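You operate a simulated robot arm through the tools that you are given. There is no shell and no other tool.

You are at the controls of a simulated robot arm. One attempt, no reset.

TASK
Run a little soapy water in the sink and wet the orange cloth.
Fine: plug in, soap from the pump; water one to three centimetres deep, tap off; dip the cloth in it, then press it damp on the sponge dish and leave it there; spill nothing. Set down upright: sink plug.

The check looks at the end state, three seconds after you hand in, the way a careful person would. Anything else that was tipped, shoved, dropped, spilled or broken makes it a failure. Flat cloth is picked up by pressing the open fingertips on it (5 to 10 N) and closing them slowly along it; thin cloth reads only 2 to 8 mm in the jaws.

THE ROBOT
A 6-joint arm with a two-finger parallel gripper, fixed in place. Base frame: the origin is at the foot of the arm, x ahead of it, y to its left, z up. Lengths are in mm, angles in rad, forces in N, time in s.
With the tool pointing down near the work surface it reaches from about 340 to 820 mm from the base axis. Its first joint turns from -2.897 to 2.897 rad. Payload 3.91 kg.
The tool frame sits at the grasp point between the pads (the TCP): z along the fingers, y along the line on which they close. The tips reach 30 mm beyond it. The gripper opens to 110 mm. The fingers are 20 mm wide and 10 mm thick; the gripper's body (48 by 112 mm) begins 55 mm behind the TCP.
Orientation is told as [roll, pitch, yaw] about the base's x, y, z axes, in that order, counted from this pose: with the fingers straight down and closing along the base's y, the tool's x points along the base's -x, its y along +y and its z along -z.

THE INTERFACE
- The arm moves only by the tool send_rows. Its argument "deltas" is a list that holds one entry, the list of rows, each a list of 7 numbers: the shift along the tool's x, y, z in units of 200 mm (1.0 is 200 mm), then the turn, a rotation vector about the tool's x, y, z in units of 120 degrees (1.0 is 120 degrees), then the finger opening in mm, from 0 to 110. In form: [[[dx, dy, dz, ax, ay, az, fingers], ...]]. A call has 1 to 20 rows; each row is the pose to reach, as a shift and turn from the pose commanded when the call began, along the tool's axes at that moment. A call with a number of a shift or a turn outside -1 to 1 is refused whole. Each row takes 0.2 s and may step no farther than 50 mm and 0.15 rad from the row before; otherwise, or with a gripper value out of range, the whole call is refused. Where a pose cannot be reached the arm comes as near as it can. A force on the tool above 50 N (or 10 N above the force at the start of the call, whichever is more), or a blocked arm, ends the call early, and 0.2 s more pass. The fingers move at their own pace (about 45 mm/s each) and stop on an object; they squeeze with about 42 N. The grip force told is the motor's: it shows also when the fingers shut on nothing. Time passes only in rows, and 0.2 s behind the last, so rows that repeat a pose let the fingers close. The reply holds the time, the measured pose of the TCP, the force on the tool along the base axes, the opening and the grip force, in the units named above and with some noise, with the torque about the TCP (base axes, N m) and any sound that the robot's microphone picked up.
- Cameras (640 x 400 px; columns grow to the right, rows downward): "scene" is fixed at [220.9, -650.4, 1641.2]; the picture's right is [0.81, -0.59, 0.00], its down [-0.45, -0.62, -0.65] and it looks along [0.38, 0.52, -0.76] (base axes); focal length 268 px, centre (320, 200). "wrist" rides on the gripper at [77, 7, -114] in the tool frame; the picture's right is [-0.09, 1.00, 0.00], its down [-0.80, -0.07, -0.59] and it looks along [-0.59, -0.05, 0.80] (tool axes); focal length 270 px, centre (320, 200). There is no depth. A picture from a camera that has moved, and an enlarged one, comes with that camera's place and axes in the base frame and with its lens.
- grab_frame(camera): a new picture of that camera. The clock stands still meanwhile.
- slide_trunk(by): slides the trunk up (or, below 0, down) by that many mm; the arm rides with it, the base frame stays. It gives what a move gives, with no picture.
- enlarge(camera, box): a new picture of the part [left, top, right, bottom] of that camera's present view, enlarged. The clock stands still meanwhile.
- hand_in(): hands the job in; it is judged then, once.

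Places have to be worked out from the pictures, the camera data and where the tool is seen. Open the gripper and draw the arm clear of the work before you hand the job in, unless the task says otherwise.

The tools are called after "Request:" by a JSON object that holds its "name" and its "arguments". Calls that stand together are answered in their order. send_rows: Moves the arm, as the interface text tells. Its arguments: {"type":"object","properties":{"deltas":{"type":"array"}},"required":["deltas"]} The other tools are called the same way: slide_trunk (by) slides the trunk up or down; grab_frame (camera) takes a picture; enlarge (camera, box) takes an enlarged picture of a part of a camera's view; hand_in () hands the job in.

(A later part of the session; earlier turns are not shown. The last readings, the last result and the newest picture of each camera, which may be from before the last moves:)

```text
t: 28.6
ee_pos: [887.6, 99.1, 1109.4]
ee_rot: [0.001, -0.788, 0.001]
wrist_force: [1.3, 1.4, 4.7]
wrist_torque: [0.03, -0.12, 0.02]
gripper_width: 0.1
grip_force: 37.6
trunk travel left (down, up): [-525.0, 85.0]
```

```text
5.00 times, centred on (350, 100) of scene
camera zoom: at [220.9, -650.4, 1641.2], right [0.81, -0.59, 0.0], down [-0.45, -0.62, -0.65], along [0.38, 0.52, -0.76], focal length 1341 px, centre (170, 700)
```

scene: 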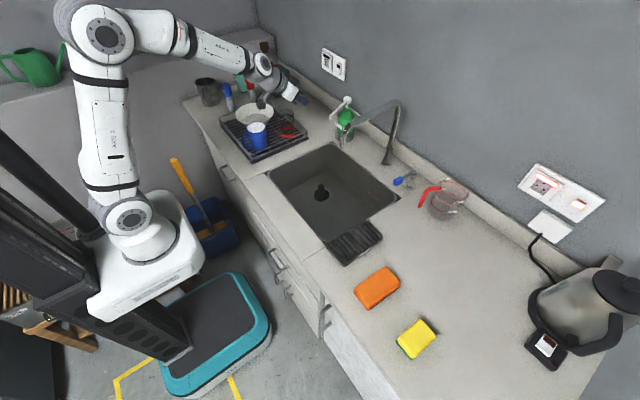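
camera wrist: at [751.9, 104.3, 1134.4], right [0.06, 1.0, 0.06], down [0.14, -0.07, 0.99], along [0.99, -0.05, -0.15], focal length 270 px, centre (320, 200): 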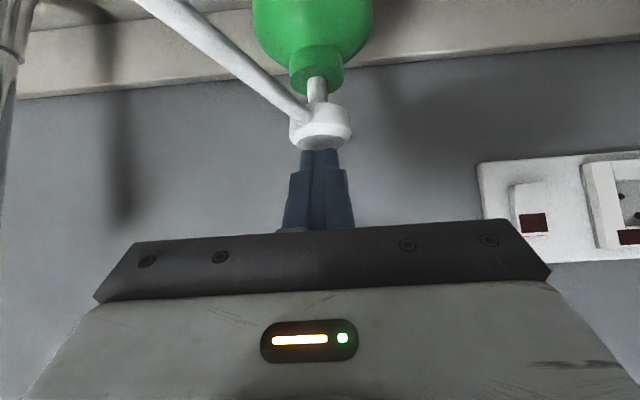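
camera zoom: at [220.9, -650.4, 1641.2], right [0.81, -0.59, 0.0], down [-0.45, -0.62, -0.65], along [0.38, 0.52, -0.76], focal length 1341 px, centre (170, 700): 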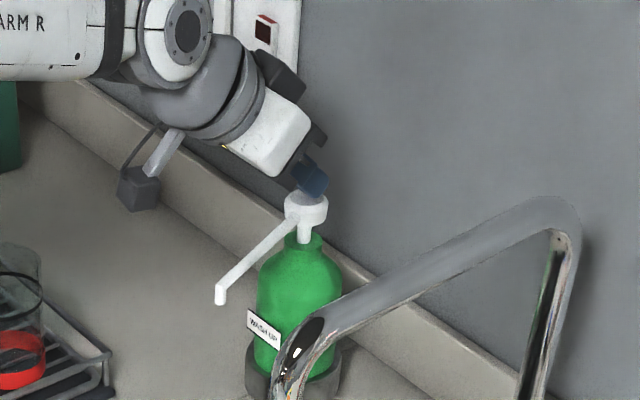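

Contact at 4.7 N and the head is going down. Pressing on another 14 mm.

Request:
{"name": "send_rows", "arguments": {"deltas": [[[0.012, 0, 0.012, 0, 0, 0, 0], [0.024, 0, 0.024, 0, 0, 0, 0], [0.036, 0, 0.036, 0, 0, 0, 0], [0.049, 0, 0.049, 0, 0, 0, 0], [0.049, 0, 0.049, 0, 0, 0, 0]]]}}

Request:
{"name": "enlarge", "arguments": {"camera": "scene", "box": [290, 60, 410, 140]}}

Request:
{"name": "enlarge", "arguments": {"camera": "scene", "box": [250, 120, 410, 230]}}

```text
t: 29.8
ee_pos: [886.9, 98.8, 1100.1]
ee_rot: [0.003, -0.797, 0.001]
wrist_force: [12.6, 0.2, 28.4]
wrist_torque: [0.0, -0.76, 0.01]
gripper_width: 0.3
grip_force: 37.5
trunk travel left (down, up): [-525.0, 85.0]
```

```text
5.00 times, centred on (350, 100) of scene
camera zoom: at [220.9, -650.4, 1641.2], right [0.81, -0.59, 0.0], down [-0.45, -0.62, -0.65], along [0.38, 0.52, -0.76], focal length 1341 px, centre (170, 700)
```

zoom: 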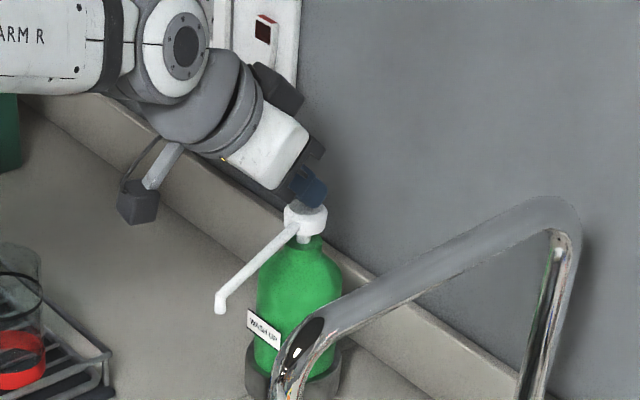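

```text
3.64 times, centred on (330, 175) of scene
camera zoom: at [220.9, -650.4, 1641.2], right [0.81, -0.59, 0.0], down [-0.45, -0.62, -0.65], along [0.38, 0.52, -0.76], focal length 975 px, centre (284, 291)
```

zoom: 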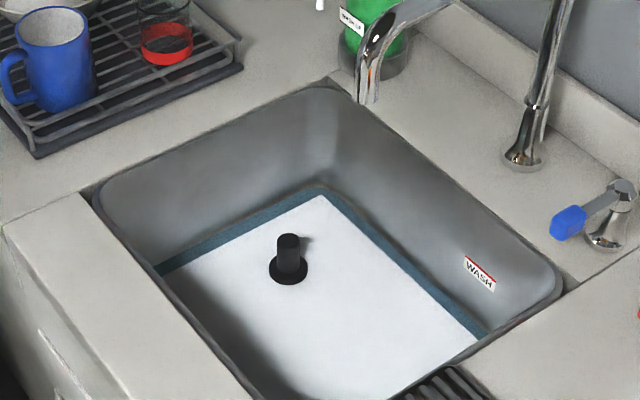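

The pump bottomed out (28 N) and the sink now shows a white soapy layer. I'll release the pump straight up and look again.

Request:
{"name": "send_rows", "arguments": {"deltas": [[[-0.03, 0, -0.03, 0, 0, 0, 0], [-0.08, 0, -0.08, 0, 0, 0, 0], [-0.16, 0, -0.16, 0, 0, 0, 0], [-0.25, 0, -0.25, 0, 0, 0, 0], [-0.25, 0, -0.25, 0, 0, 0, 0]]]}}

Request:
{"name": "enlarge", "arguments": {"camera": "scene", "box": [250, 70, 410, 230]}}

Request:
{"name": "grab_frame", "arguments": {"camera": "wrist"}}

```text
t: 31.0
ee_pos: [888.1, 97.1, 1162.4]
ee_rot: [0.002, -0.784, 0.0]
wrist_force: [-0.1, -0.4, 1.0]
wrist_torque: [-0.01, -0.01, 0.0]
gripper_width: 0.0
grip_force: 37.4
trunk travel left (down, up): [-525.0, 85.0]
```

```text
2.50 times, centred on (330, 150) of scene
camera zoom: at [220.9, -650.4, 1641.2], right [0.81, -0.59, 0.0], down [-0.45, -0.62, -0.65], along [0.38, 0.52, -0.76], focal length 670 px, centre (295, 325)
```

zoom: 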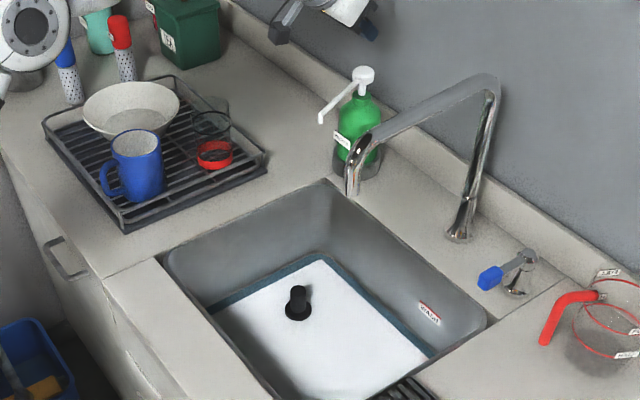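

```text
taken
camera wrist: at [752.3, 102.9, 1188.8], right [0.06, 1.0, 0.06], down [0.15, -0.07, 0.99], along [0.99, -0.05, -0.15], focal length 270 px, centre (320, 200)
```

wrist: 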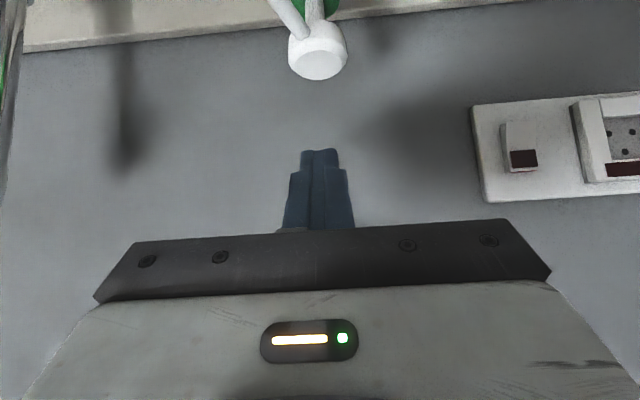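

Soap is in and the pump sprang back. I'll retreat clear of the spout before crossing toward the tap lever.

Request:
{"name": "send_rows", "arguments": {"deltas": [[[0.14, 0, -0.153, 0, 0, 0, 0], [0.28, 0, -0.306, 0, 0, 0, 0], [0.424, 0, -0.46, 0, 0, 0, 0], [0.565, 0, -0.613, 0, 0, 0, 0], [0.706, 0, -0.766, 0, 0, 0, 0], [0.848, 0, -0.919, 0, 0, 0, 0], [0.848, -0.15, -0.919, 0, 0, 0, 0], [0.848, -0.35, -0.919, 0, 0, 0, 0], [0.848, -0.55, -0.919, 0, 0, 0, 0], [0.848, -0.75, -0.919, 0, 0, 0, 0], [0.848, -0.95, -0.919, 0, 0, 0, 0], [0.848, -0.95, -0.919, 0, 0, 0, 0]]]}}

Request:
{"name": "grab_frame", "arguments": {"camera": "wrist"}}

Request:
{"name": "grab_frame", "arguments": {"camera": "scene"}}

```text
t: 33.6
ee_pos: [640.2, -92.8, 1173.7]
ee_rot: [0.0, -0.785, 0.001]
wrist_force: [0.2, -0.1, -0.6]
wrist_torque: [0.04, 0.0, -0.03]
gripper_width: 0.0
grip_force: 37.6
trunk travel left (down, up): [-525.0, 85.0]
```

```text
taken
camera wrist: at [504.1, -87.0, 1199.6], right [0.06, 1.0, 0.06], down [0.15, -0.07, 0.99], along [0.99, -0.05, -0.15], focal length 270 px, centre (320, 200)
```

wrist: 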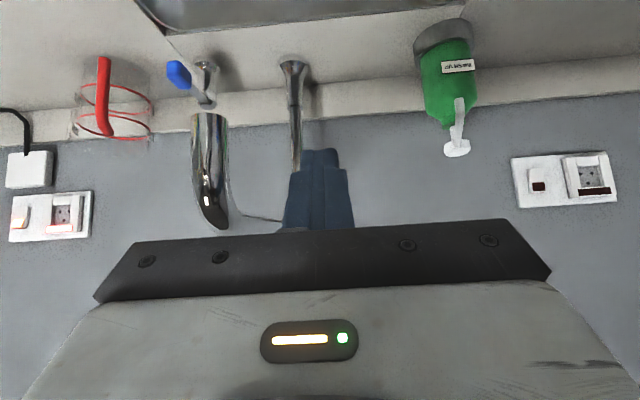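

```text
taken
```

scene: 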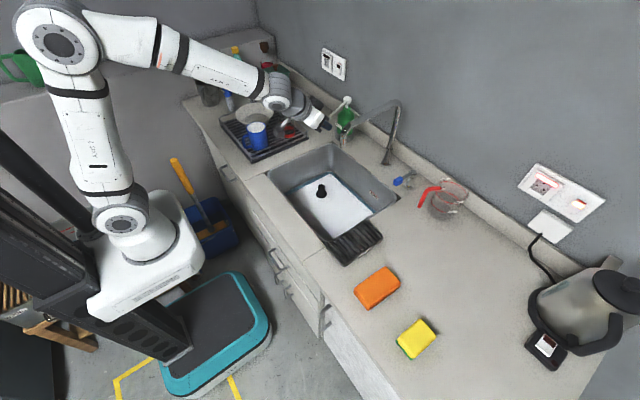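

The spout outlet triangulates to about (662, -162, 1120) and the blue lever end to about (825, -284, 970) with its pivot near (895, -282). I'll back away from the spout, cross over, and come to a viewing pose in front of the lever.

Request:
{"name": "send_rows", "arguments": {"deltas": [[[0.159, 0, -0.159, 0, 0, 0, 0], [0.318, 0, -0.318, 0, 0, 0, 0], [0.318, -0.2, -0.318, 0, 0, 0, 0], [0.318, -0.4, -0.318, 0, 0, 0, 0], [0.318, -0.6, -0.318, 0, 0, 0, 0], [0.318, -0.8, -0.318, 0, 0, 0, 0], [0.318, -0.955, -0.318, 0, 0, 0, 0], [0.268, -0.955, -0.102, 0, 0, 0, 0], [0.219, -0.955, 0.113, 0, 0, 0, 0], [0.17, -0.955, 0.329, 0, 0, 0, 0], [0.12, -0.955, 0.544, 0, 0, 0, 0], [0.12, -0.955, 0.544, 0, 0, 0, 0]]]}}

Request:
{"name": "grab_frame", "arguments": {"camera": "wrist"}}

Request:
{"name": "enlarge", "arguments": {"camera": "scene", "box": [280, 80, 480, 230]}}

```text
t: 36.2
ee_pos: [698.9, -282.3, 1079.1]
ee_rot: [0.0, -0.785, 0.001]
wrist_force: [0.4, 0.1, 1.2]
wrist_torque: [-0.02, 0.0, 0.01]
gripper_width: 0.1
grip_force: 37.5
trunk travel left (down, up): [-525.0, 85.0]
```

```text
taken
camera wrist: at [562.5, -277.4, 1106.0], right [0.06, 1.0, 0.06], down [0.15, -0.07, 0.99], along [0.99, -0.05, -0.15], focal length 270 px, centre (320, 200)
```

wrist: 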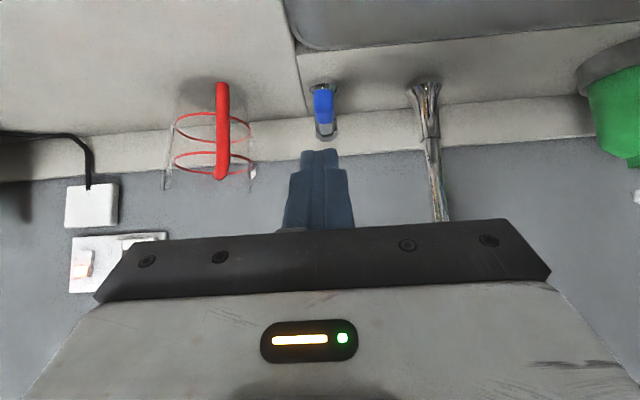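

```text
2.67 times, centred on (380, 155) of scene
camera zoom: at [220.9, -650.4, 1641.2], right [0.81, -0.59, 0.0], down [-0.45, -0.62, -0.65], along [0.38, 0.52, -0.76], focal length 715 px, centre (160, 320)
```

zoom: 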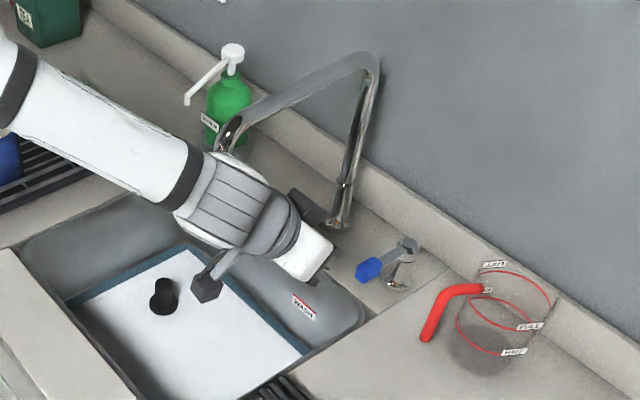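

Request:
{"name": "enlarge", "arguments": {"camera": "wrist", "box": [270, 60, 370, 150]}}

Request:
{"name": "enlarge", "arguments": {"camera": "scene", "box": [385, 150, 445, 200]}}

```text
4.44 times, centred on (320, 105) of wrist
camera zoom: at [562.5, -277.4, 1106.0], right [0.06, 1.0, 0.06], down [0.15, -0.07, 0.99], along [0.99, -0.05, -0.15], focal length 1201 px, centre (320, 622)
```

zoom: 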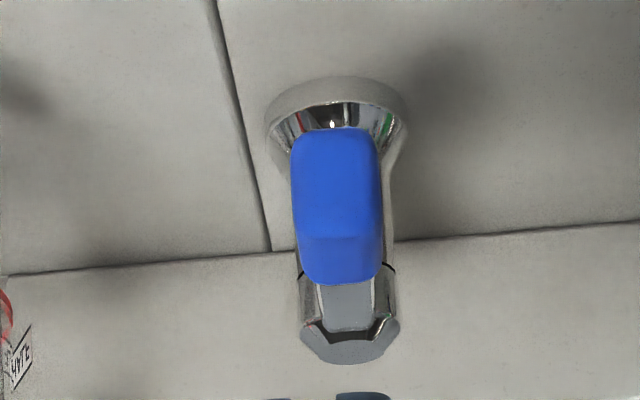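

```text
8.00 times, centred on (415, 175) of scene
camera zoom: at [220.9, -650.4, 1641.2], right [0.81, -0.59, 0.0], down [-0.45, -0.62, -0.65], along [0.38, 0.52, -0.76], focal length 2145 px, centre (-440, 400)
```

zoom: 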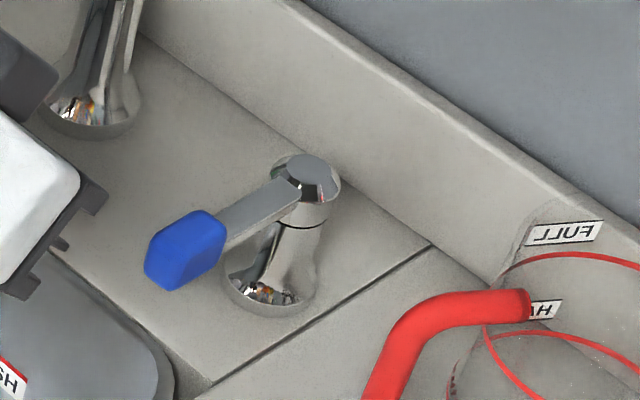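

The lever is a blue paddle about 20–25 mm wide centred at about (830, -281, 968). I'll approach with fingers open 60 mm along the finger direction, stopping short for a look.

Request:
{"name": "send_rows", "arguments": {"deltas": [[[-0.02, 0.004, 0.15, 0, 0, 0, 60], [-0.04, 0.004, 0.3, 0, 0, 0, 60], [-0.06, 0.004, 0.45, 0, 0, 0, 60], [-0.0813, 0.004, 0.59, 0, 0, 0, 60], [-0.0813, 0.004, 0.59, 0, 0, 0, 60]]]}}

Request:
{"name": "grab_frame", "arguments": {"camera": "wrist"}}

Request:
{"name": "enlarge", "arguments": {"camera": "scene", "box": [365, 140, 445, 200]}}

```text
t: 37.4
ee_pos: [791.6, -282.1, 1007.6]
ee_rot: [-0.002, -0.787, 0.0]
wrist_force: [0.3, 0.0, -0.1]
wrist_torque: [0.0, -0.03, 0.02]
gripper_width: 59.9
grip_force: 0.1
trunk travel left (down, up): [-525.0, 85.0]
```

```text
taken
camera wrist: at [657.2, -276.2, 1034.4], right [0.06, 1.0, 0.06], down [0.15, -0.07, 0.99], along [0.99, -0.05, -0.15], focal length 270 px, centre (320, 200)
```

wrist: 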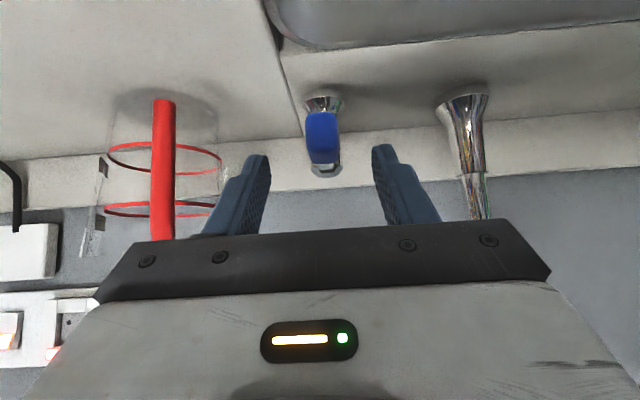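

```text
6.67 times, centred on (405, 170) of scene
camera zoom: at [220.9, -650.4, 1641.2], right [0.81, -0.59, 0.0], down [-0.45, -0.62, -0.65], along [0.38, 0.52, -0.76], focal length 1788 px, centre (-247, 400)
```

zoom: 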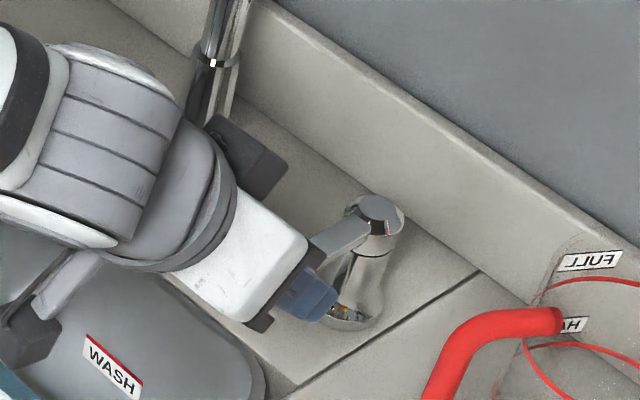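

Paddle is centred between the fingers. Advancing to straddle it.

Request:
{"name": "send_rows", "arguments": {"deltas": [[[0, 0.003, 0.1, 0, 0, 0, 60], [0, 0.003, 0.2, 0, 0, 0, 60], [0, 0.003, 0.28, 0, 0, 0, 60], [0, 0.003, 0.28, 0, 0, 0, 60]]]}}

Request:
{"name": "grab_frame", "arguments": {"camera": "wrist"}}

Request:
{"name": "enlarge", "arguments": {"camera": "scene", "box": [365, 140, 445, 200]}}

```text
t: 38.4
ee_pos: [833.0, -280.6, 969.1]
ee_rot: [-0.001, -0.786, 0.0]
wrist_force: [0.0, -0.6, -0.1]
wrist_torque: [-0.01, 0.01, 0.0]
gripper_width: 60.0
grip_force: 0.1
trunk travel left (down, up): [-525.0, 85.0]
```

```text
taken
camera wrist: at [697.8, -274.6, 996.0], right [0.06, 1.0, 0.06], down [0.15, -0.07, 0.99], along [0.99, -0.05, -0.15], focal length 270 px, centre (320, 200)
```

wrist: 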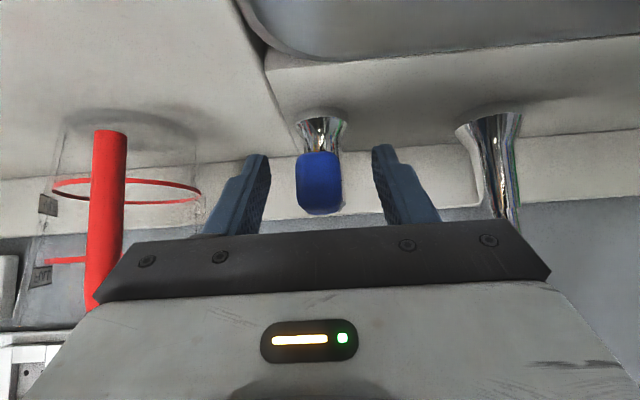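

```text
6.67 times, centred on (405, 170) of scene
camera zoom: at [220.9, -650.4, 1641.2], right [0.81, -0.59, 0.0], down [-0.45, -0.62, -0.65], along [0.38, 0.52, -0.76], focal length 1788 px, centre (-247, 400)
```

zoom: 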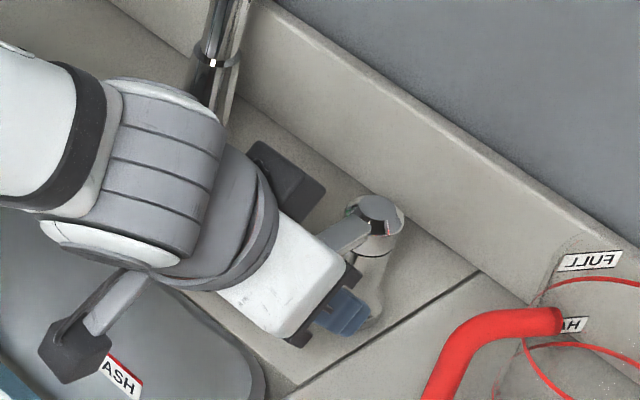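

The paddle is between the pads. I'll grip it and try a small lift to feel which way it moves.

Request:
{"name": "send_rows", "arguments": {"deltas": [[[0, 0, 0, 0, 0, 0, 40], [0, 0, 0, 0, 0, 0, 20], [0, 0, 0, 0, 0, 0, 15], [0, 0, 0, 0, 0, 0, 15]]]}}

```text
t: 39.4
ee_pos: [834.1, -278.6, 970.8]
ee_rot: [-0.001, -0.785, 0.001]
wrist_force: [0.0, 2.5, -1.1]
wrist_torque: [0.13, -0.1, 0.11]
gripper_width: 19.9
grip_force: 45.1
trunk travel left (down, up): [-525.0, 85.0]
```

Gripped at 19.9 mm. Try lifting 5 mm.

Request:
{"name": "send_rows", "arguments": {"deltas": [[[-0.006, 0, -0.006, 0, 0, 0, 15], [-0.012, 0, -0.012, 0, 0, 0, 15], [-0.0177, 0, -0.0177, 0, 0, 0, 15]]]}}

```text
t: 40.2
ee_pos: [833.9, -279.7, 968.8]
ee_rot: [0.006, -0.777, 0.0]
wrist_force: [-2.0, 4.2, -18.6]
wrist_torque: [-0.2, -1.34, 0.34]
gripper_width: 20.0
grip_force: 44.8
trunk travel left (down, up): [-525.0, 85.0]
```

The lift is blocked (-18.6 N). Return and try sideways (+y).

Request:
{"name": "send_rows", "arguments": {"deltas": [[[0.0177, 0, 0.0177, 0, 0, 0, 15], [0.0177, 0.015, 0.0177, 0, 0, 0, 15], [0.0177, 0.03, 0.0177, 0, 0, 0, 15], [0.0177, 0.03, 0.0177, 0, 0, 0, 15]]]}}

Request:
{"name": "enlarge", "arguments": {"camera": "scene", "box": [280, 80, 480, 230]}}

```text
t: 41.2
ee_pos: [834.4, -279.1, 967.7]
ee_rot: [-0.003, -0.789, -0.004]
wrist_force: [6.4, -21.1, 1.0]
wrist_torque: [-0.19, 0.84, -0.43]
gripper_width: 19.8
grip_force: 45.4
trunk travel left (down, up): [-525.0, 85.0]
```

```text
2.67 times, centred on (380, 155) of scene
camera zoom: at [220.9, -650.4, 1641.2], right [0.81, -0.59, 0.0], down [-0.45, -0.62, -0.65], along [0.38, 0.52, -0.76], focal length 715 px, centre (160, 320)
```

zoom: 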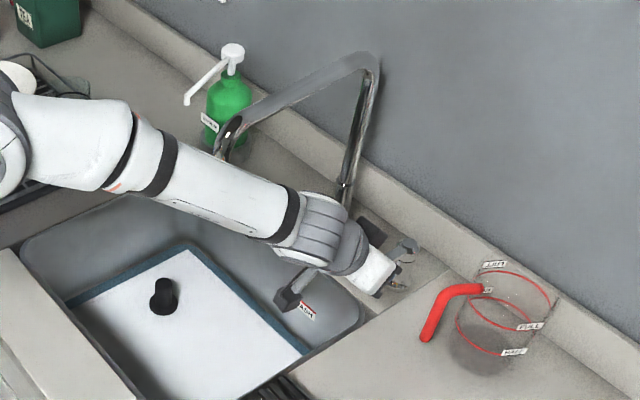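

+y is blocked too (-21 N). Try -y.

Request:
{"name": "send_rows", "arguments": {"deltas": [[[0, -0.015, 0, 0, 0, 0, 15], [0, -0.03, 0, 0, 0, 0, 15], [0, -0.045, 0, 0, 0, 0, 15], [0, -0.06, 0, 0, 0, 0, 15], [0, -0.06, 0, 0, 0, 0, 15]]]}}

```text
t: 42.4
ee_pos: [833.8, -281.7, 969.4]
ee_rot: [-0.001, -0.785, 0.005]
wrist_force: [6.2, 22.5, 12.3]
wrist_torque: [0.71, 0.83, 1.51]
gripper_width: 20.4
grip_force: 45.0
trunk travel left (down, up): [-525.0, 85.0]
```

-y also resists (22.5 N, torque). Back to centre and try pushing down.

Request:
{"name": "send_rows", "arguments": {"deltas": [[[0, 0.015, 0, 0, 0, 0, 15], [0, 0.03, 0, 0, 0, 0, 15], [0.009, 0.03, 0.009, 0, 0, 0, 15], [0.018, 0.03, 0.018, 0, 0, 0, 15], [0.018, 0.03, 0.018, 0, 0, 0, 15]]]}}

```text
t: 43.6
ee_pos: [833.7, -279.9, 968.7]
ee_rot: [-0.007, -0.795, 0.003]
wrist_force: [17.0, 6.6, 33.3]
wrist_torque: [0.75, 0.54, 0.56]
gripper_width: 20.0
grip_force: 45.2
trunk travel left (down, up): [-525.0, 85.0]
```

Gripping may be blocking the lever's own turning. I'll return to neutral, open to a loose cage and push sideways with one finger.

Request:
{"name": "send_rows", "arguments": {"deltas": [[[-0.018, 0, -0.018, 0, 0, 0, 15], [-0.018, 0, -0.018, 0, 0, 0, 32], [-0.018, 0, -0.018, 0, 0, 0, 32], [-0.018, -0.02, -0.018, 0, 0, 0, 32], [-0.018, -0.04, -0.018, 0, 0, 0, 32], [-0.018, -0.055, -0.018, 0, 0, 0, 32], [-0.018, -0.055, -0.018, 0, 0, 0, 32]]]}}

Request:
{"name": "grab_frame", "arguments": {"camera": "wrist"}}

```text
t: 45.2
ee_pos: [833.5, -292.2, 968.5]
ee_rot: [-0.001, -0.784, -0.001]
wrist_force: [0.3, 0.2, 0.1]
wrist_torque: [-0.02, -0.03, 0.0]
gripper_width: 32.1
grip_force: 0.3
trunk travel left (down, up): [-525.0, 85.0]
```

```text
taken
camera wrist: at [697.5, -286.7, 994.9], right [0.06, 1.0, 0.06], down [0.15, -0.07, 0.99], along [0.99, -0.05, -0.15], focal length 270 px, centre (320, 200)
```

wrist: 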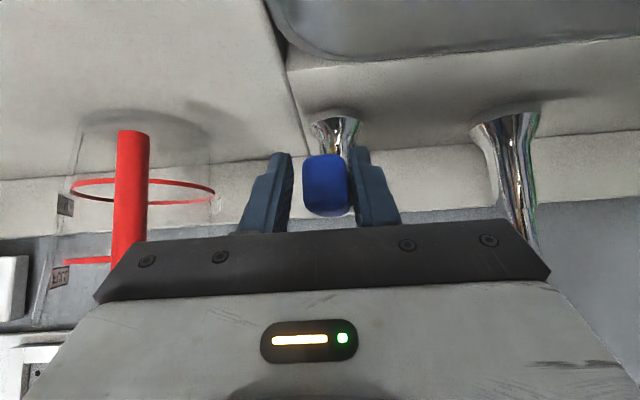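

No force here and the paddle may have shifted slightly. Push further -y by 10 mm and check.

Request:
{"name": "send_rows", "arguments": {"deltas": [[[0, -0.02, 0, 0, 0, 0, 32], [0, -0.035, 0, 0, 0, 0, 32], [0, -0.05, 0, 0, 0, 0, 32], [0, -0.05, 0, 0, 0, 0, 32]]]}}

Request:
{"name": "grab_frame", "arguments": {"camera": "wrist"}}

Request:
{"name": "enlarge", "arguments": {"camera": "scene", "box": [280, 80, 480, 230]}}

```text
t: 46.2
ee_pos: [833.9, -301.8, 967.9]
ee_rot: [0.0, -0.786, 0.0]
wrist_force: [0.1, 0.2, 0.6]
wrist_torque: [-0.02, 0.03, 0.04]
gripper_width: 32.0
grip_force: 0.4
trunk travel left (down, up): [-525.0, 85.0]
```

```text
taken
camera wrist: at [697.3, -296.7, 994.4], right [0.06, 1.0, 0.06], down [0.15, -0.07, 0.99], along [0.99, -0.05, -0.15], focal length 270 px, centre (320, 200)
```

wrist: 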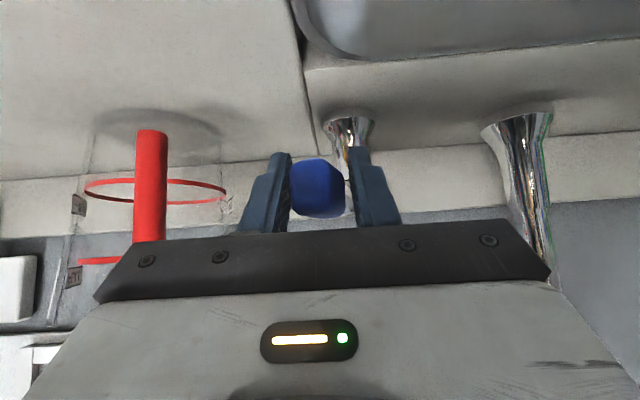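

```text
2.67 times, centred on (380, 155) of scene
camera zoom: at [220.9, -650.4, 1641.2], right [0.81, -0.59, 0.0], down [-0.45, -0.62, -0.65], along [0.38, 0.52, -0.76], focal length 715 px, centre (160, 320)
```

zoom: 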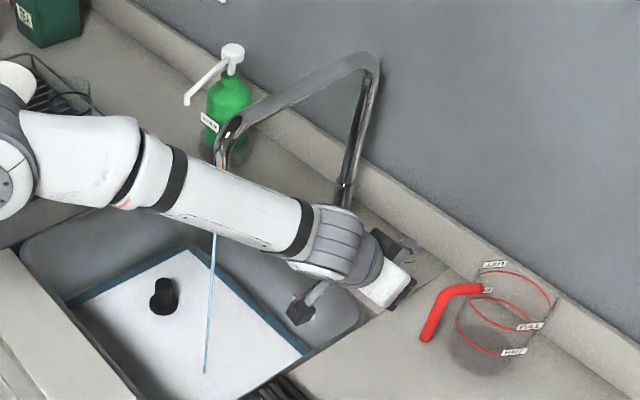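

The lever turns about a vertical axis toward -y and water is now running in a thin stream into the sink. I'll wait 3 s and look at the level.

Request:
{"name": "send_rows", "arguments": {"deltas": [[[0, 0, 0, 0, 0, 0, 32], [0, 0, 0, 0, 0, 0, 32], [0, 0, 0, 0, 0, 0, 32], [0, 0, 0, 0, 0, 0, 32], [0, 0, 0, 0, 0, 0, 32], [0, 0, 0, 0, 0, 0, 32], [0, 0, 0, 0, 0, 0, 32], [0, 0, 0, 0, 0, 0, 32], [0, 0, 0, 0, 0, 0, 32], [0, 0, 0, 0, 0, 0, 32], [0, 0, 0, 0, 0, 0, 32], [0, 0, 0, 0, 0, 0, 32], [0, 0, 0, 0, 0, 0, 32], [0, 0, 0, 0, 0, 0, 32]]]}}

Request:
{"name": "enlarge", "arguments": {"camera": "scene", "box": [280, 130, 400, 240]}}

Request:
{"name": "enlarge", "arguments": {"camera": "scene", "box": [300, 160, 350, 205]}}

```text
t: 49.2
ee_pos: [832.4, -302.1, 968.3]
ee_rot: [0.0, -0.785, 0.001]
wrist_force: [0.8, -0.8, 0.5]
wrist_torque: [0.0, 0.02, -0.01]
gripper_width: 32.0
grip_force: 0.0
trunk travel left (down, up): [-525.0, 85.0]
```

```text
3.64 times, centred on (340, 185) of scene
camera zoom: at [220.9, -650.4, 1641.2], right [0.81, -0.59, 0.0], down [-0.45, -0.62, -0.65], along [0.38, 0.52, -0.76], focal length 975 px, centre (247, 254)
```

zoom: 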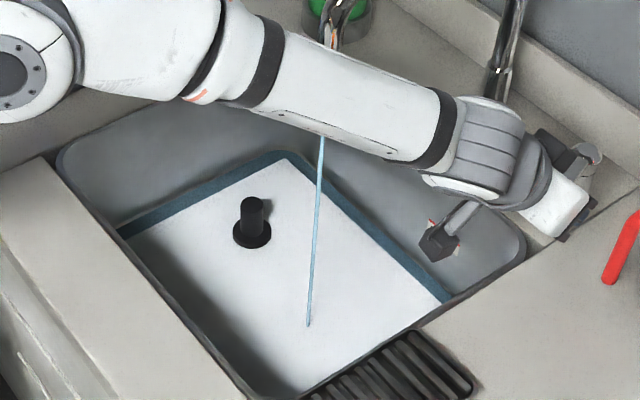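

```text
8.89 times, centred on (325, 182) of scene
camera zoom: at [220.9, -650.4, 1641.2], right [0.81, -0.59, 0.0], down [-0.45, -0.62, -0.65], along [0.38, 0.52, -0.76], focal length 2384 px, centre (276, 356)
```

zoom: 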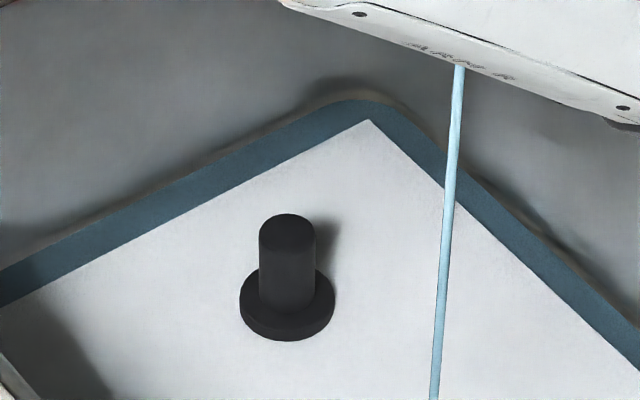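

The stream is thin; a foam sheet floats with blue water at its edges. I'll wait 4 s more and compare the level against the plug.

Request:
{"name": "send_rows", "arguments": {"deltas": [[[0, 0, 0, 0, 0, 0, 32], [0, 0, 0, 0, 0, 0, 32], [0, 0, 0, 0, 0, 0, 32], [0, 0, 0, 0, 0, 0, 32], [0, 0, 0, 0, 0, 0, 32], [0, 0, 0, 0, 0, 0, 32], [0, 0, 0, 0, 0, 0, 32], [0, 0, 0, 0, 0, 0, 32], [0, 0, 0, 0, 0, 0, 32], [0, 0, 0, 0, 0, 0, 32], [0, 0, 0, 0, 0, 0, 32], [0, 0, 0, 0, 0, 0, 32], [0, 0, 0, 0, 0, 0, 32], [0, 0, 0, 0, 0, 0, 32], [0, 0, 0, 0, 0, 0, 32], [0, 0, 0, 0, 0, 0, 32], [0, 0, 0, 0, 0, 0, 32], [0, 0, 0, 0, 0, 0, 32], [0, 0, 0, 0, 0, 0, 32], [0, 0, 0, 0, 0, 0, 32]]]}}

Request:
{"name": "enlarge", "arguments": {"camera": "scene", "box": [300, 160, 350, 205]}}

Request:
{"name": "grab_frame", "arguments": {"camera": "wrist"}}

```text
t: 53.4
ee_pos: [833.2, -302.5, 967.6]
ee_rot: [0.0, -0.787, 0.002]
wrist_force: [-0.1, -0.1, -0.1]
wrist_torque: [-0.02, -0.01, -0.03]
gripper_width: 32.2
grip_force: 0.1
trunk travel left (down, up): [-525.0, 85.0]
```

```text
8.89 times, centred on (325, 182) of scene
camera zoom: at [220.9, -650.4, 1641.2], right [0.81, -0.59, 0.0], down [-0.45, -0.62, -0.65], along [0.38, 0.52, -0.76], focal length 2384 px, centre (276, 356)
```

zoom: 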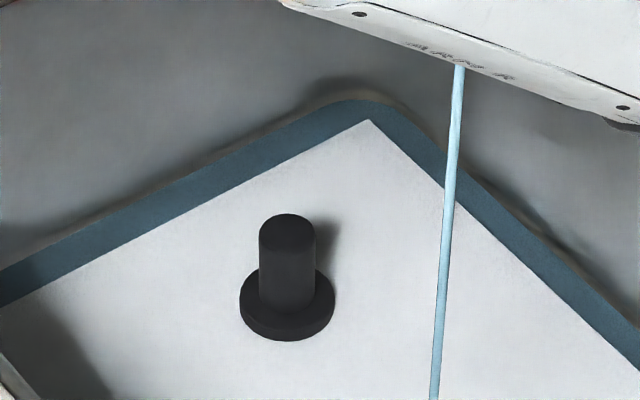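

```text
taken
camera wrist: at [697.4, -296.4, 994.5], right [0.06, 1.0, 0.06], down [0.15, -0.07, 0.99], along [0.99, -0.05, -0.15], focal length 270 px, centre (320, 200)
```

wrist: 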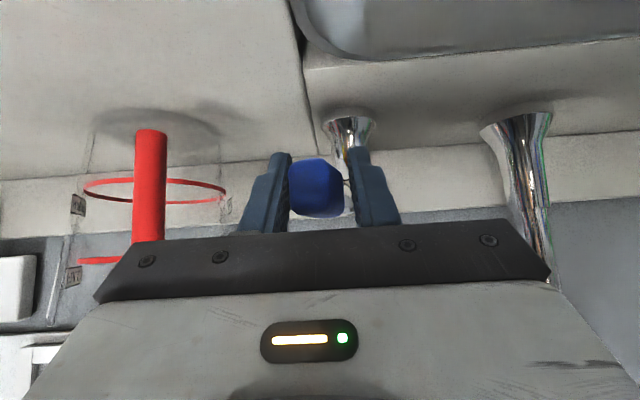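

No measurable rise in 4 s, so the flow is too small. I'll open the lever a bit more (jug handle is at about y -387, so I stay well clear).

Request:
{"name": "send_rows", "arguments": {"deltas": [[[0, -0.02, 0, 0, 0, 0, 32], [-0.009, -0.04, 0.009, 0, 0, 0, 32], [-0.014, -0.065, 0.014, 0, 0, 0, 32], [-0.014, -0.065, 0.014, 0, 0, 0, 32], [-0.014, -0.065, 0.014, 0, 0, 0, 32], [-0.014, -0.065, 0.014, 0, 0, 0, 32]]]}}

Request:
{"name": "enlarge", "arguments": {"camera": "scene", "box": [280, 100, 400, 240]}}

Request:
{"name": "grab_frame", "arguments": {"camera": "wrist"}}

```text
t: 54.8
ee_pos: [834.0, -309.9, 967.3]
ee_rot: [0.005, -0.78, 0.004]
wrist_force: [-22.4, 30.6, -8.5]
wrist_torque: [0.64, -0.11, 2.79]
gripper_width: 34.0
grip_force: 44.8
trunk travel left (down, up): [-525.0, 85.0]
```

```text
2.86 times, centred on (340, 170) of scene
camera zoom: at [220.9, -650.4, 1641.2], right [0.81, -0.59, 0.0], down [-0.45, -0.62, -0.65], along [0.38, 0.52, -0.76], focal length 766 px, centre (263, 286)
```

zoom: 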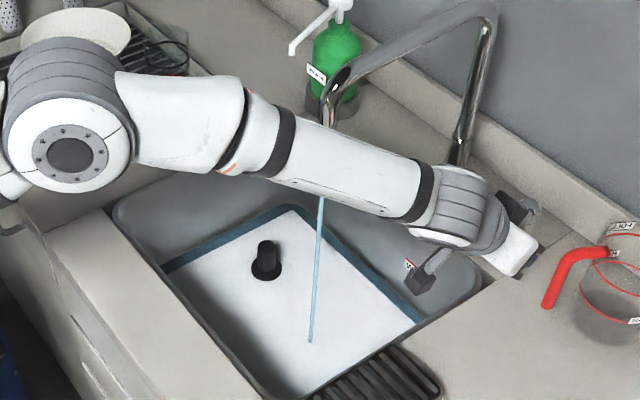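

```text
taken
camera wrist: at [699.0, -305.1, 994.7], right [0.05, 1.0, 0.06], down [0.15, -0.07, 0.99], along [0.99, -0.04, -0.15], focal length 270 px, centre (320, 200)
```

wrist: 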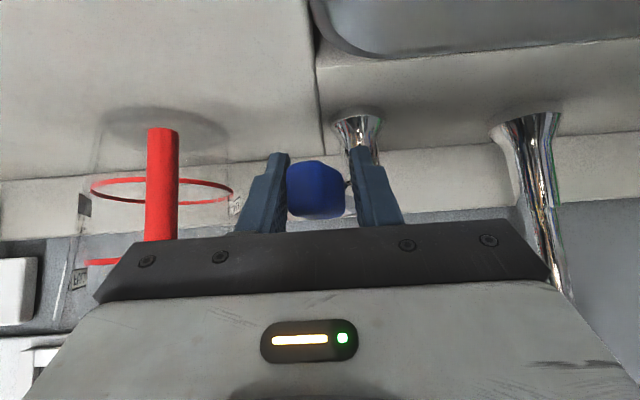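

The rotated paddle is wedged in the narrow cage. I'll relieve, open, retract, close the fingers and re-enter on the paddle's +y side to push with closed fingers.

Request:
{"name": "send_rows", "arguments": {"deltas": [[[0, 0.03, 0, 0, 0, 0, 50], [0, 0.03, 0, 0, 0, 0, 50], [0, 0.03, 0, 0, 0, 0, 50], [0, 0.03, -0.18, 0, 0, 0, 50], [0, 0.03, -0.36, 0, 0, 0, 50], [0, 0.12, -0.36, 0, 0, 0, 20], [0, 0.22, -0.36, 0, 0, 0, 0], [0, 0.22, -0.36, 0, 0, 0, 0], [0, 0.22, -0.36, 0, 0, 0, 0]]]}}

Request:
{"name": "grab_frame", "arguments": {"camera": "wrist"}}

Request:
{"name": "enlarge", "arguments": {"camera": "scene", "box": [280, 100, 460, 240]}}

```text
t: 56.8
ee_pos: [786.9, -269.9, 1018.0]
ee_rot: [0.0, -0.784, 0.001]
wrist_force: [0.1, -0.6, 0.7]
wrist_torque: [0.02, -0.04, 0.02]
gripper_width: 0.0
grip_force: 36.8
trunk travel left (down, up): [-525.0, 85.0]
```

```text
taken
camera wrist: at [650.5, -264.8, 1044.8], right [0.06, 1.0, 0.06], down [0.15, -0.07, 0.99], along [0.99, -0.05, -0.15], focal length 270 px, centre (320, 200)
```

wrist: 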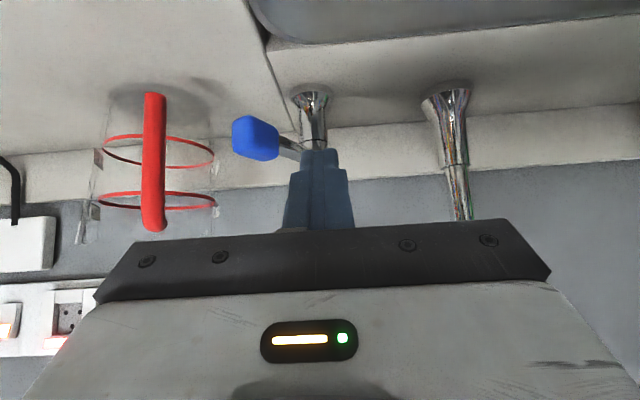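

```text
2.86 times, centred on (370, 170) of scene
camera zoom: at [220.9, -650.4, 1641.2], right [0.81, -0.59, 0.0], down [-0.45, -0.62, -0.65], along [0.38, 0.52, -0.76], focal length 766 px, centre (177, 286)
```

zoom: 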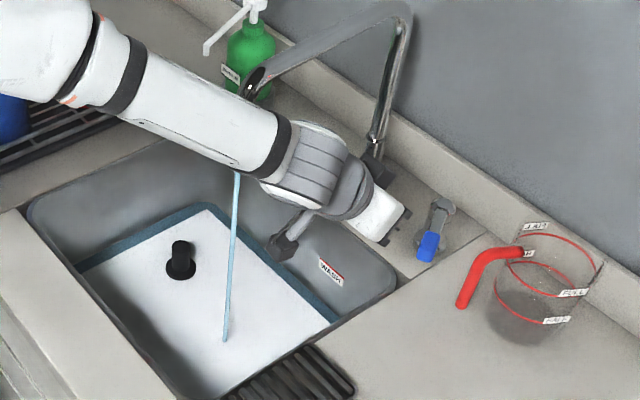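

The lever is now at about 32° and the stream continues, arm away from it. Wait 4 s and compare the level.

Request:
{"name": "send_rows", "arguments": {"deltas": [[[0, 0, 0, 0, 0, 0, 0], [0, 0, 0, 0, 0, 0, 0], [0, 0, 0, 0, 0, 0, 0], [0, 0, 0, 0, 0, 0, 0], [0, 0, 0, 0, 0, 0, 0], [0, 0, 0, 0, 0, 0, 0], [0, 0, 0, 0, 0, 0, 0], [0, 0, 0, 0, 0, 0, 0], [0, 0, 0, 0, 0, 0, 0], [0, 0, 0, 0, 0, 0, 0], [0, 0, 0, 0, 0, 0, 0], [0, 0, 0, 0, 0, 0, 0], [0, 0, 0, 0, 0, 0, 0], [0, 0, 0, 0, 0, 0, 0], [0, 0, 0, 0, 0, 0, 0], [0, 0, 0, 0, 0, 0, 0], [0, 0, 0, 0, 0, 0, 0], [0, 0, 0, 0, 0, 0, 0], [0, 0, 0, 0, 0, 0, 0], [0, 0, 0, 0, 0, 0, 0]]]}}

Request:
{"name": "enlarge", "arguments": {"camera": "scene", "box": [300, 160, 350, 205]}}

Request:
{"name": "enlarge", "arguments": {"camera": "scene", "box": [355, 180, 405, 225]}}

```text
t: 61.0
ee_pos: [786.3, -270.7, 1018.7]
ee_rot: [0.0, -0.785, 0.0]
wrist_force: [0.2, 0.7, -0.6]
wrist_torque: [0.01, 0.02, -0.01]
gripper_width: 0.0
grip_force: 37.5
trunk travel left (down, up): [-525.0, 85.0]
```

```text
8.89 times, centred on (325, 182) of scene
camera zoom: at [220.9, -650.4, 1641.2], right [0.81, -0.59, 0.0], down [-0.45, -0.62, -0.65], along [0.38, 0.52, -0.76], focal length 2384 px, centre (276, 356)
```

zoom: 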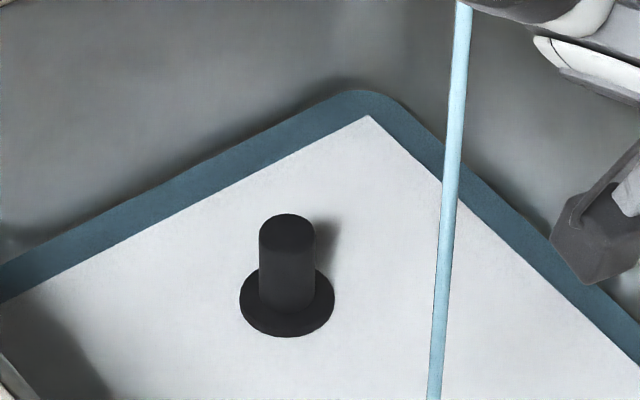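

```text
8.89 times, centred on (380, 202) of scene
camera zoom: at [220.9, -650.4, 1641.2], right [0.81, -0.59, 0.0], down [-0.45, -0.62, -0.65], along [0.38, 0.52, -0.76], focal length 2384 px, centre (-213, 178)
```

zoom: 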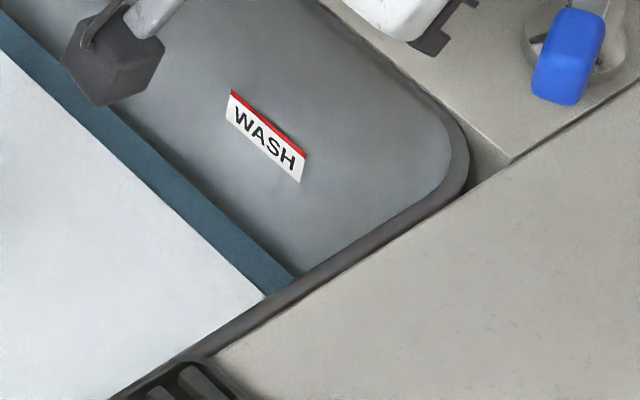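

Level is rising now: about 4 mm in the last 6 s (foam edge up ~5 px, ~1.25 px/mm). I'll wait in steps toward ~20 mm depth.

Request:
{"name": "send_rows", "arguments": {"deltas": [[[0, 0, 0, 0, 0, 0, 0], [0, 0, 0, 0, 0, 0, 0], [0, 0, 0, 0, 0, 0, 0], [0, 0, 0, 0, 0, 0, 0], [0, 0, 0, 0, 0, 0, 0], [0, 0, 0, 0, 0, 0, 0], [0, 0, 0, 0, 0, 0, 0], [0, 0, 0, 0, 0, 0, 0], [0, 0, 0, 0, 0, 0, 0], [0, 0, 0, 0, 0, 0, 0], [0, 0, 0, 0, 0, 0, 0], [0, 0, 0, 0, 0, 0, 0], [0, 0, 0, 0, 0, 0, 0], [0, 0, 0, 0, 0, 0, 0], [0, 0, 0, 0, 0, 0, 0], [0, 0, 0, 0, 0, 0, 0], [0, 0, 0, 0, 0, 0, 0], [0, 0, 0, 0, 0, 0, 0], [0, 0, 0, 0, 0, 0, 0], [0, 0, 0, 0, 0, 0, 0]]]}}

Request:
{"name": "enlarge", "arguments": {"camera": "scene", "box": [300, 160, 350, 205]}}

```text
t: 65.2
ee_pos: [785.7, -270.5, 1018.2]
ee_rot: [0.0, -0.785, -0.002]
wrist_force: [0.1, 0.7, -0.5]
wrist_torque: [0.0, 0.02, 0.0]
gripper_width: 0.2
grip_force: 37.6
trunk travel left (down, up): [-525.0, 85.0]
```

```text
8.89 times, centred on (325, 182) of scene
camera zoom: at [220.9, -650.4, 1641.2], right [0.81, -0.59, 0.0], down [-0.45, -0.62, -0.65], along [0.38, 0.52, -0.76], focal length 2384 px, centre (276, 356)
```

zoom: 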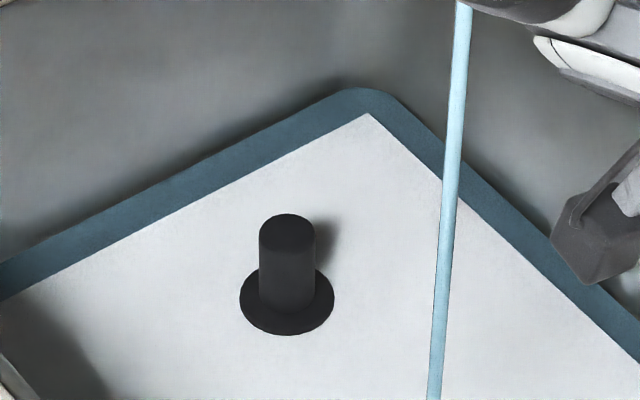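

Rising ~0.5 mm/s; I judge about 7–8 mm deep now. Waiting about 12 s more, then checking.

Request:
{"name": "send_rows", "arguments": {"deltas": [[[0, 0, 0, 0, 0, 0, 0], [0, 0, 0, 0, 0, 0, 0], [0, 0, 0, 0, 0, 0, 0], [0, 0, 0, 0, 0, 0, 0], [0, 0, 0, 0, 0, 0, 0], [0, 0, 0, 0, 0, 0, 0], [0, 0, 0, 0, 0, 0, 0], [0, 0, 0, 0, 0, 0, 0], [0, 0, 0, 0, 0, 0, 0], [0, 0, 0, 0, 0, 0, 0], [0, 0, 0, 0, 0, 0, 0], [0, 0, 0, 0, 0, 0, 0], [0, 0, 0, 0, 0, 0, 0], [0, 0, 0, 0, 0, 0, 0], [0, 0, 0, 0, 0, 0, 0], [0, 0, 0, 0, 0, 0, 0], [0, 0, 0, 0, 0, 0, 0], [0, 0, 0, 0, 0, 0, 0], [0, 0, 0, 0, 0, 0, 0], [0, 0, 0, 0, 0, 0, 0]]]}}

Request:
{"name": "send_rows", "arguments": {"deltas": [[[0, 0, 0, 0, 0, 0, 0], [0, 0, 0, 0, 0, 0, 0], [0, 0, 0, 0, 0, 0, 0], [0, 0, 0, 0, 0, 0, 0], [0, 0, 0, 0, 0, 0, 0], [0, 0, 0, 0, 0, 0, 0], [0, 0, 0, 0, 0, 0, 0], [0, 0, 0, 0, 0, 0, 0], [0, 0, 0, 0, 0, 0, 0], [0, 0, 0, 0, 0, 0, 0], [0, 0, 0, 0, 0, 0, 0], [0, 0, 0, 0, 0, 0, 0], [0, 0, 0, 0, 0, 0, 0], [0, 0, 0, 0, 0, 0, 0], [0, 0, 0, 0, 0, 0, 0], [0, 0, 0, 0, 0, 0, 0], [0, 0, 0, 0, 0, 0, 0], [0, 0, 0, 0, 0, 0, 0], [0, 0, 0, 0, 0, 0, 0], [0, 0, 0, 0, 0, 0, 0]]]}}

Request:
{"name": "send_rows", "arguments": {"deltas": [[[0, 0, 0, 0, 0, 0, 0], [0, 0, 0, 0, 0, 0, 0], [0, 0, 0, 0, 0, 0, 0], [0, 0, 0, 0, 0, 0, 0], [0, 0, 0, 0, 0, 0, 0], [0, 0, 0, 0, 0, 0, 0], [0, 0, 0, 0, 0, 0, 0], [0, 0, 0, 0, 0, 0, 0], [0, 0, 0, 0, 0, 0, 0], [0, 0, 0, 0, 0, 0, 0], [0, 0, 0, 0, 0, 0, 0], [0, 0, 0, 0, 0, 0, 0], [0, 0, 0, 0, 0, 0, 0], [0, 0, 0, 0, 0, 0, 0], [0, 0, 0, 0, 0, 0, 0]]]}}

Request:
{"name": "enlarge", "arguments": {"camera": "scene", "box": [300, 160, 350, 205]}}

Request:
{"name": "grab_frame", "arguments": {"camera": "scene"}}

```text
t: 69.4
ee_pos: [787.3, -270.4, 1019.2]
ee_rot: [0.0, -0.787, 0.0]
wrist_force: [0.4, 0.4, 0.1]
wrist_torque: [0.0, -0.05, 0.01]
gripper_width: 0.3
grip_force: 37.6
trunk travel left (down, up): [-525.0, 85.0]
```

```text
t: 73.6
ee_pos: [785.5, -270.9, 1018.2]
ee_rot: [0.001, -0.786, 0.0]
wrist_force: [0.8, -1.0, 0.3]
wrist_torque: [-0.02, -0.01, -0.03]
gripper_width: 0.0
grip_force: 37.5
trunk travel left (down, up): [-525.0, 85.0]
```

```text
t: 76.8
ee_pos: [786.0, -270.0, 1017.7]
ee_rot: [0.001, -0.784, -0.001]
wrist_force: [0.0, -0.2, -0.3]
wrist_torque: [0.0, -0.03, -0.01]
gripper_width: 0.0
grip_force: 37.3
trunk travel left (down, up): [-525.0, 85.0]
```

```text
8.89 times, centred on (325, 182) of scene
camera zoom: at [220.9, -650.4, 1641.2], right [0.81, -0.59, 0.0], down [-0.45, -0.62, -0.65], along [0.38, 0.52, -0.76], focal length 2384 px, centre (276, 356)
```

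zoom: 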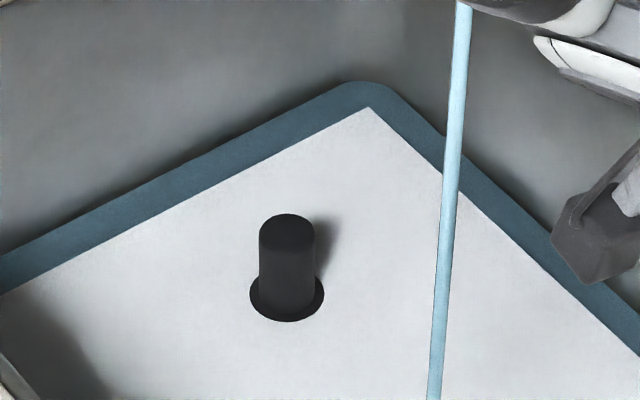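

```text
taken
```

scene: 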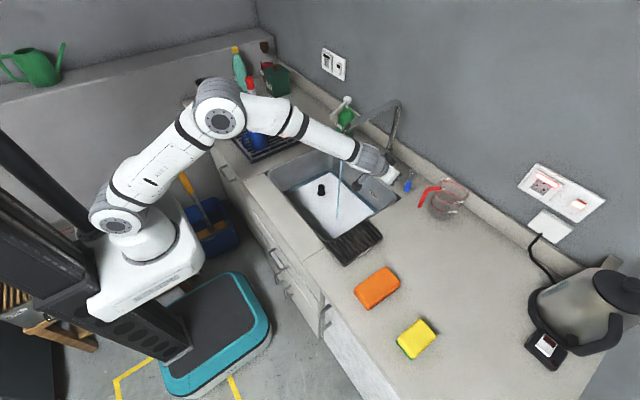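

Now about 12–14 mm deep (disc nearly covered). To close the lever I'll straddle it with wide-open fingers (100 mm) so the body stays clear of the jug; positioning now while filling continues.

Request:
{"name": "send_rows", "arguments": {"deltas": [[[0, -0.03, 0, 0, 0, 0, 60], [0, -0.08, 0, 0, 0, 0, 100], [0, -0.113, 0, 0, 0, 0, 100], [0, -0.113, 0, 0, 0, 0, 100], [0, -0.113, 0, 0, 0, 0, 100], [0, -0.113, 0, 0, 0, 0, 100], [0, -0.113, 0, 0, 0, 0, 100], [0, -0.113, 0.1, 0, 0, 0, 100], [0, -0.113, 0.2, 0, 0, 0, 100], [0, -0.113, 0.2, 0, 0, 0, 100]]]}}

Request:
{"name": "grab_frame", "arguments": {"camera": "wrist"}}

Request:
{"name": "enlarge", "arguments": {"camera": "scene", "box": [365, 140, 465, 220]}}

Request:
{"name": "enlarge", "arguments": {"camera": "scene", "box": [300, 160, 350, 205]}}

```text
t: 79.0
ee_pos: [813.8, -292.5, 991.2]
ee_rot: [-0.001, -0.785, 0.001]
wrist_force: [0.2, -0.3, -0.4]
wrist_torque: [-0.01, -0.01, 0.02]
gripper_width: 100.0
grip_force: 0.1
trunk travel left (down, up): [-525.0, 85.0]
```

```text
taken
camera wrist: at [678.0, -286.9, 1017.4], right [0.06, 1.0, 0.06], down [0.15, -0.07, 0.99], along [0.99, -0.05, -0.15], focal length 270 px, centre (320, 200)
```

wrist: 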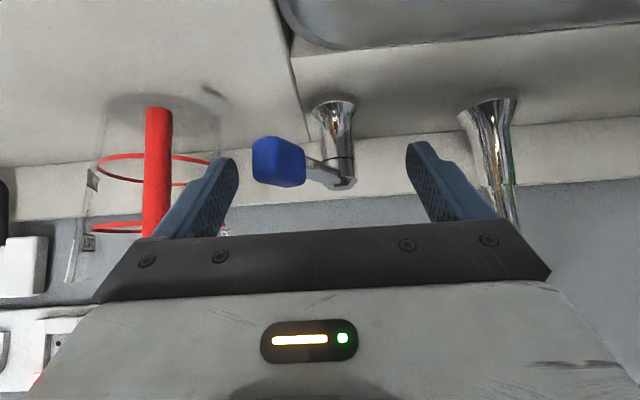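

```text
5.00 times, centred on (415, 180) of scene
camera zoom: at [220.9, -650.4, 1641.2], right [0.81, -0.59, 0.0], down [-0.45, -0.62, -0.65], along [0.38, 0.52, -0.76], focal length 1341 px, centre (-155, 300)
```

zoom: 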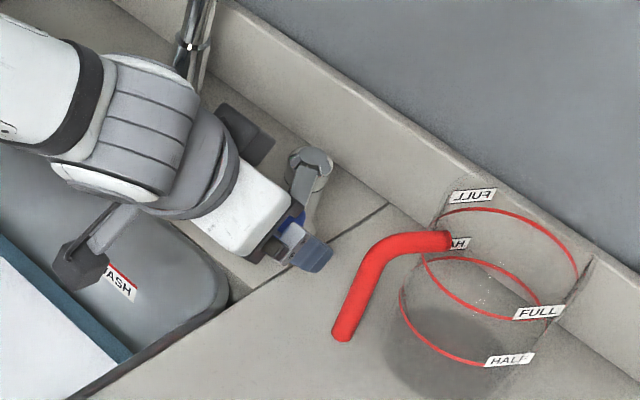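

```text
8.89 times, centred on (325, 182) of scene
camera zoom: at [220.9, -650.4, 1641.2], right [0.81, -0.59, 0.0], down [-0.45, -0.62, -0.65], along [0.38, 0.52, -0.76], focal length 2384 px, centre (276, 356)
```

zoom: 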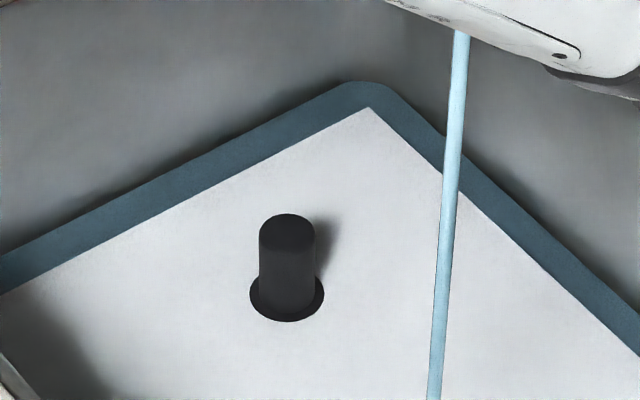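

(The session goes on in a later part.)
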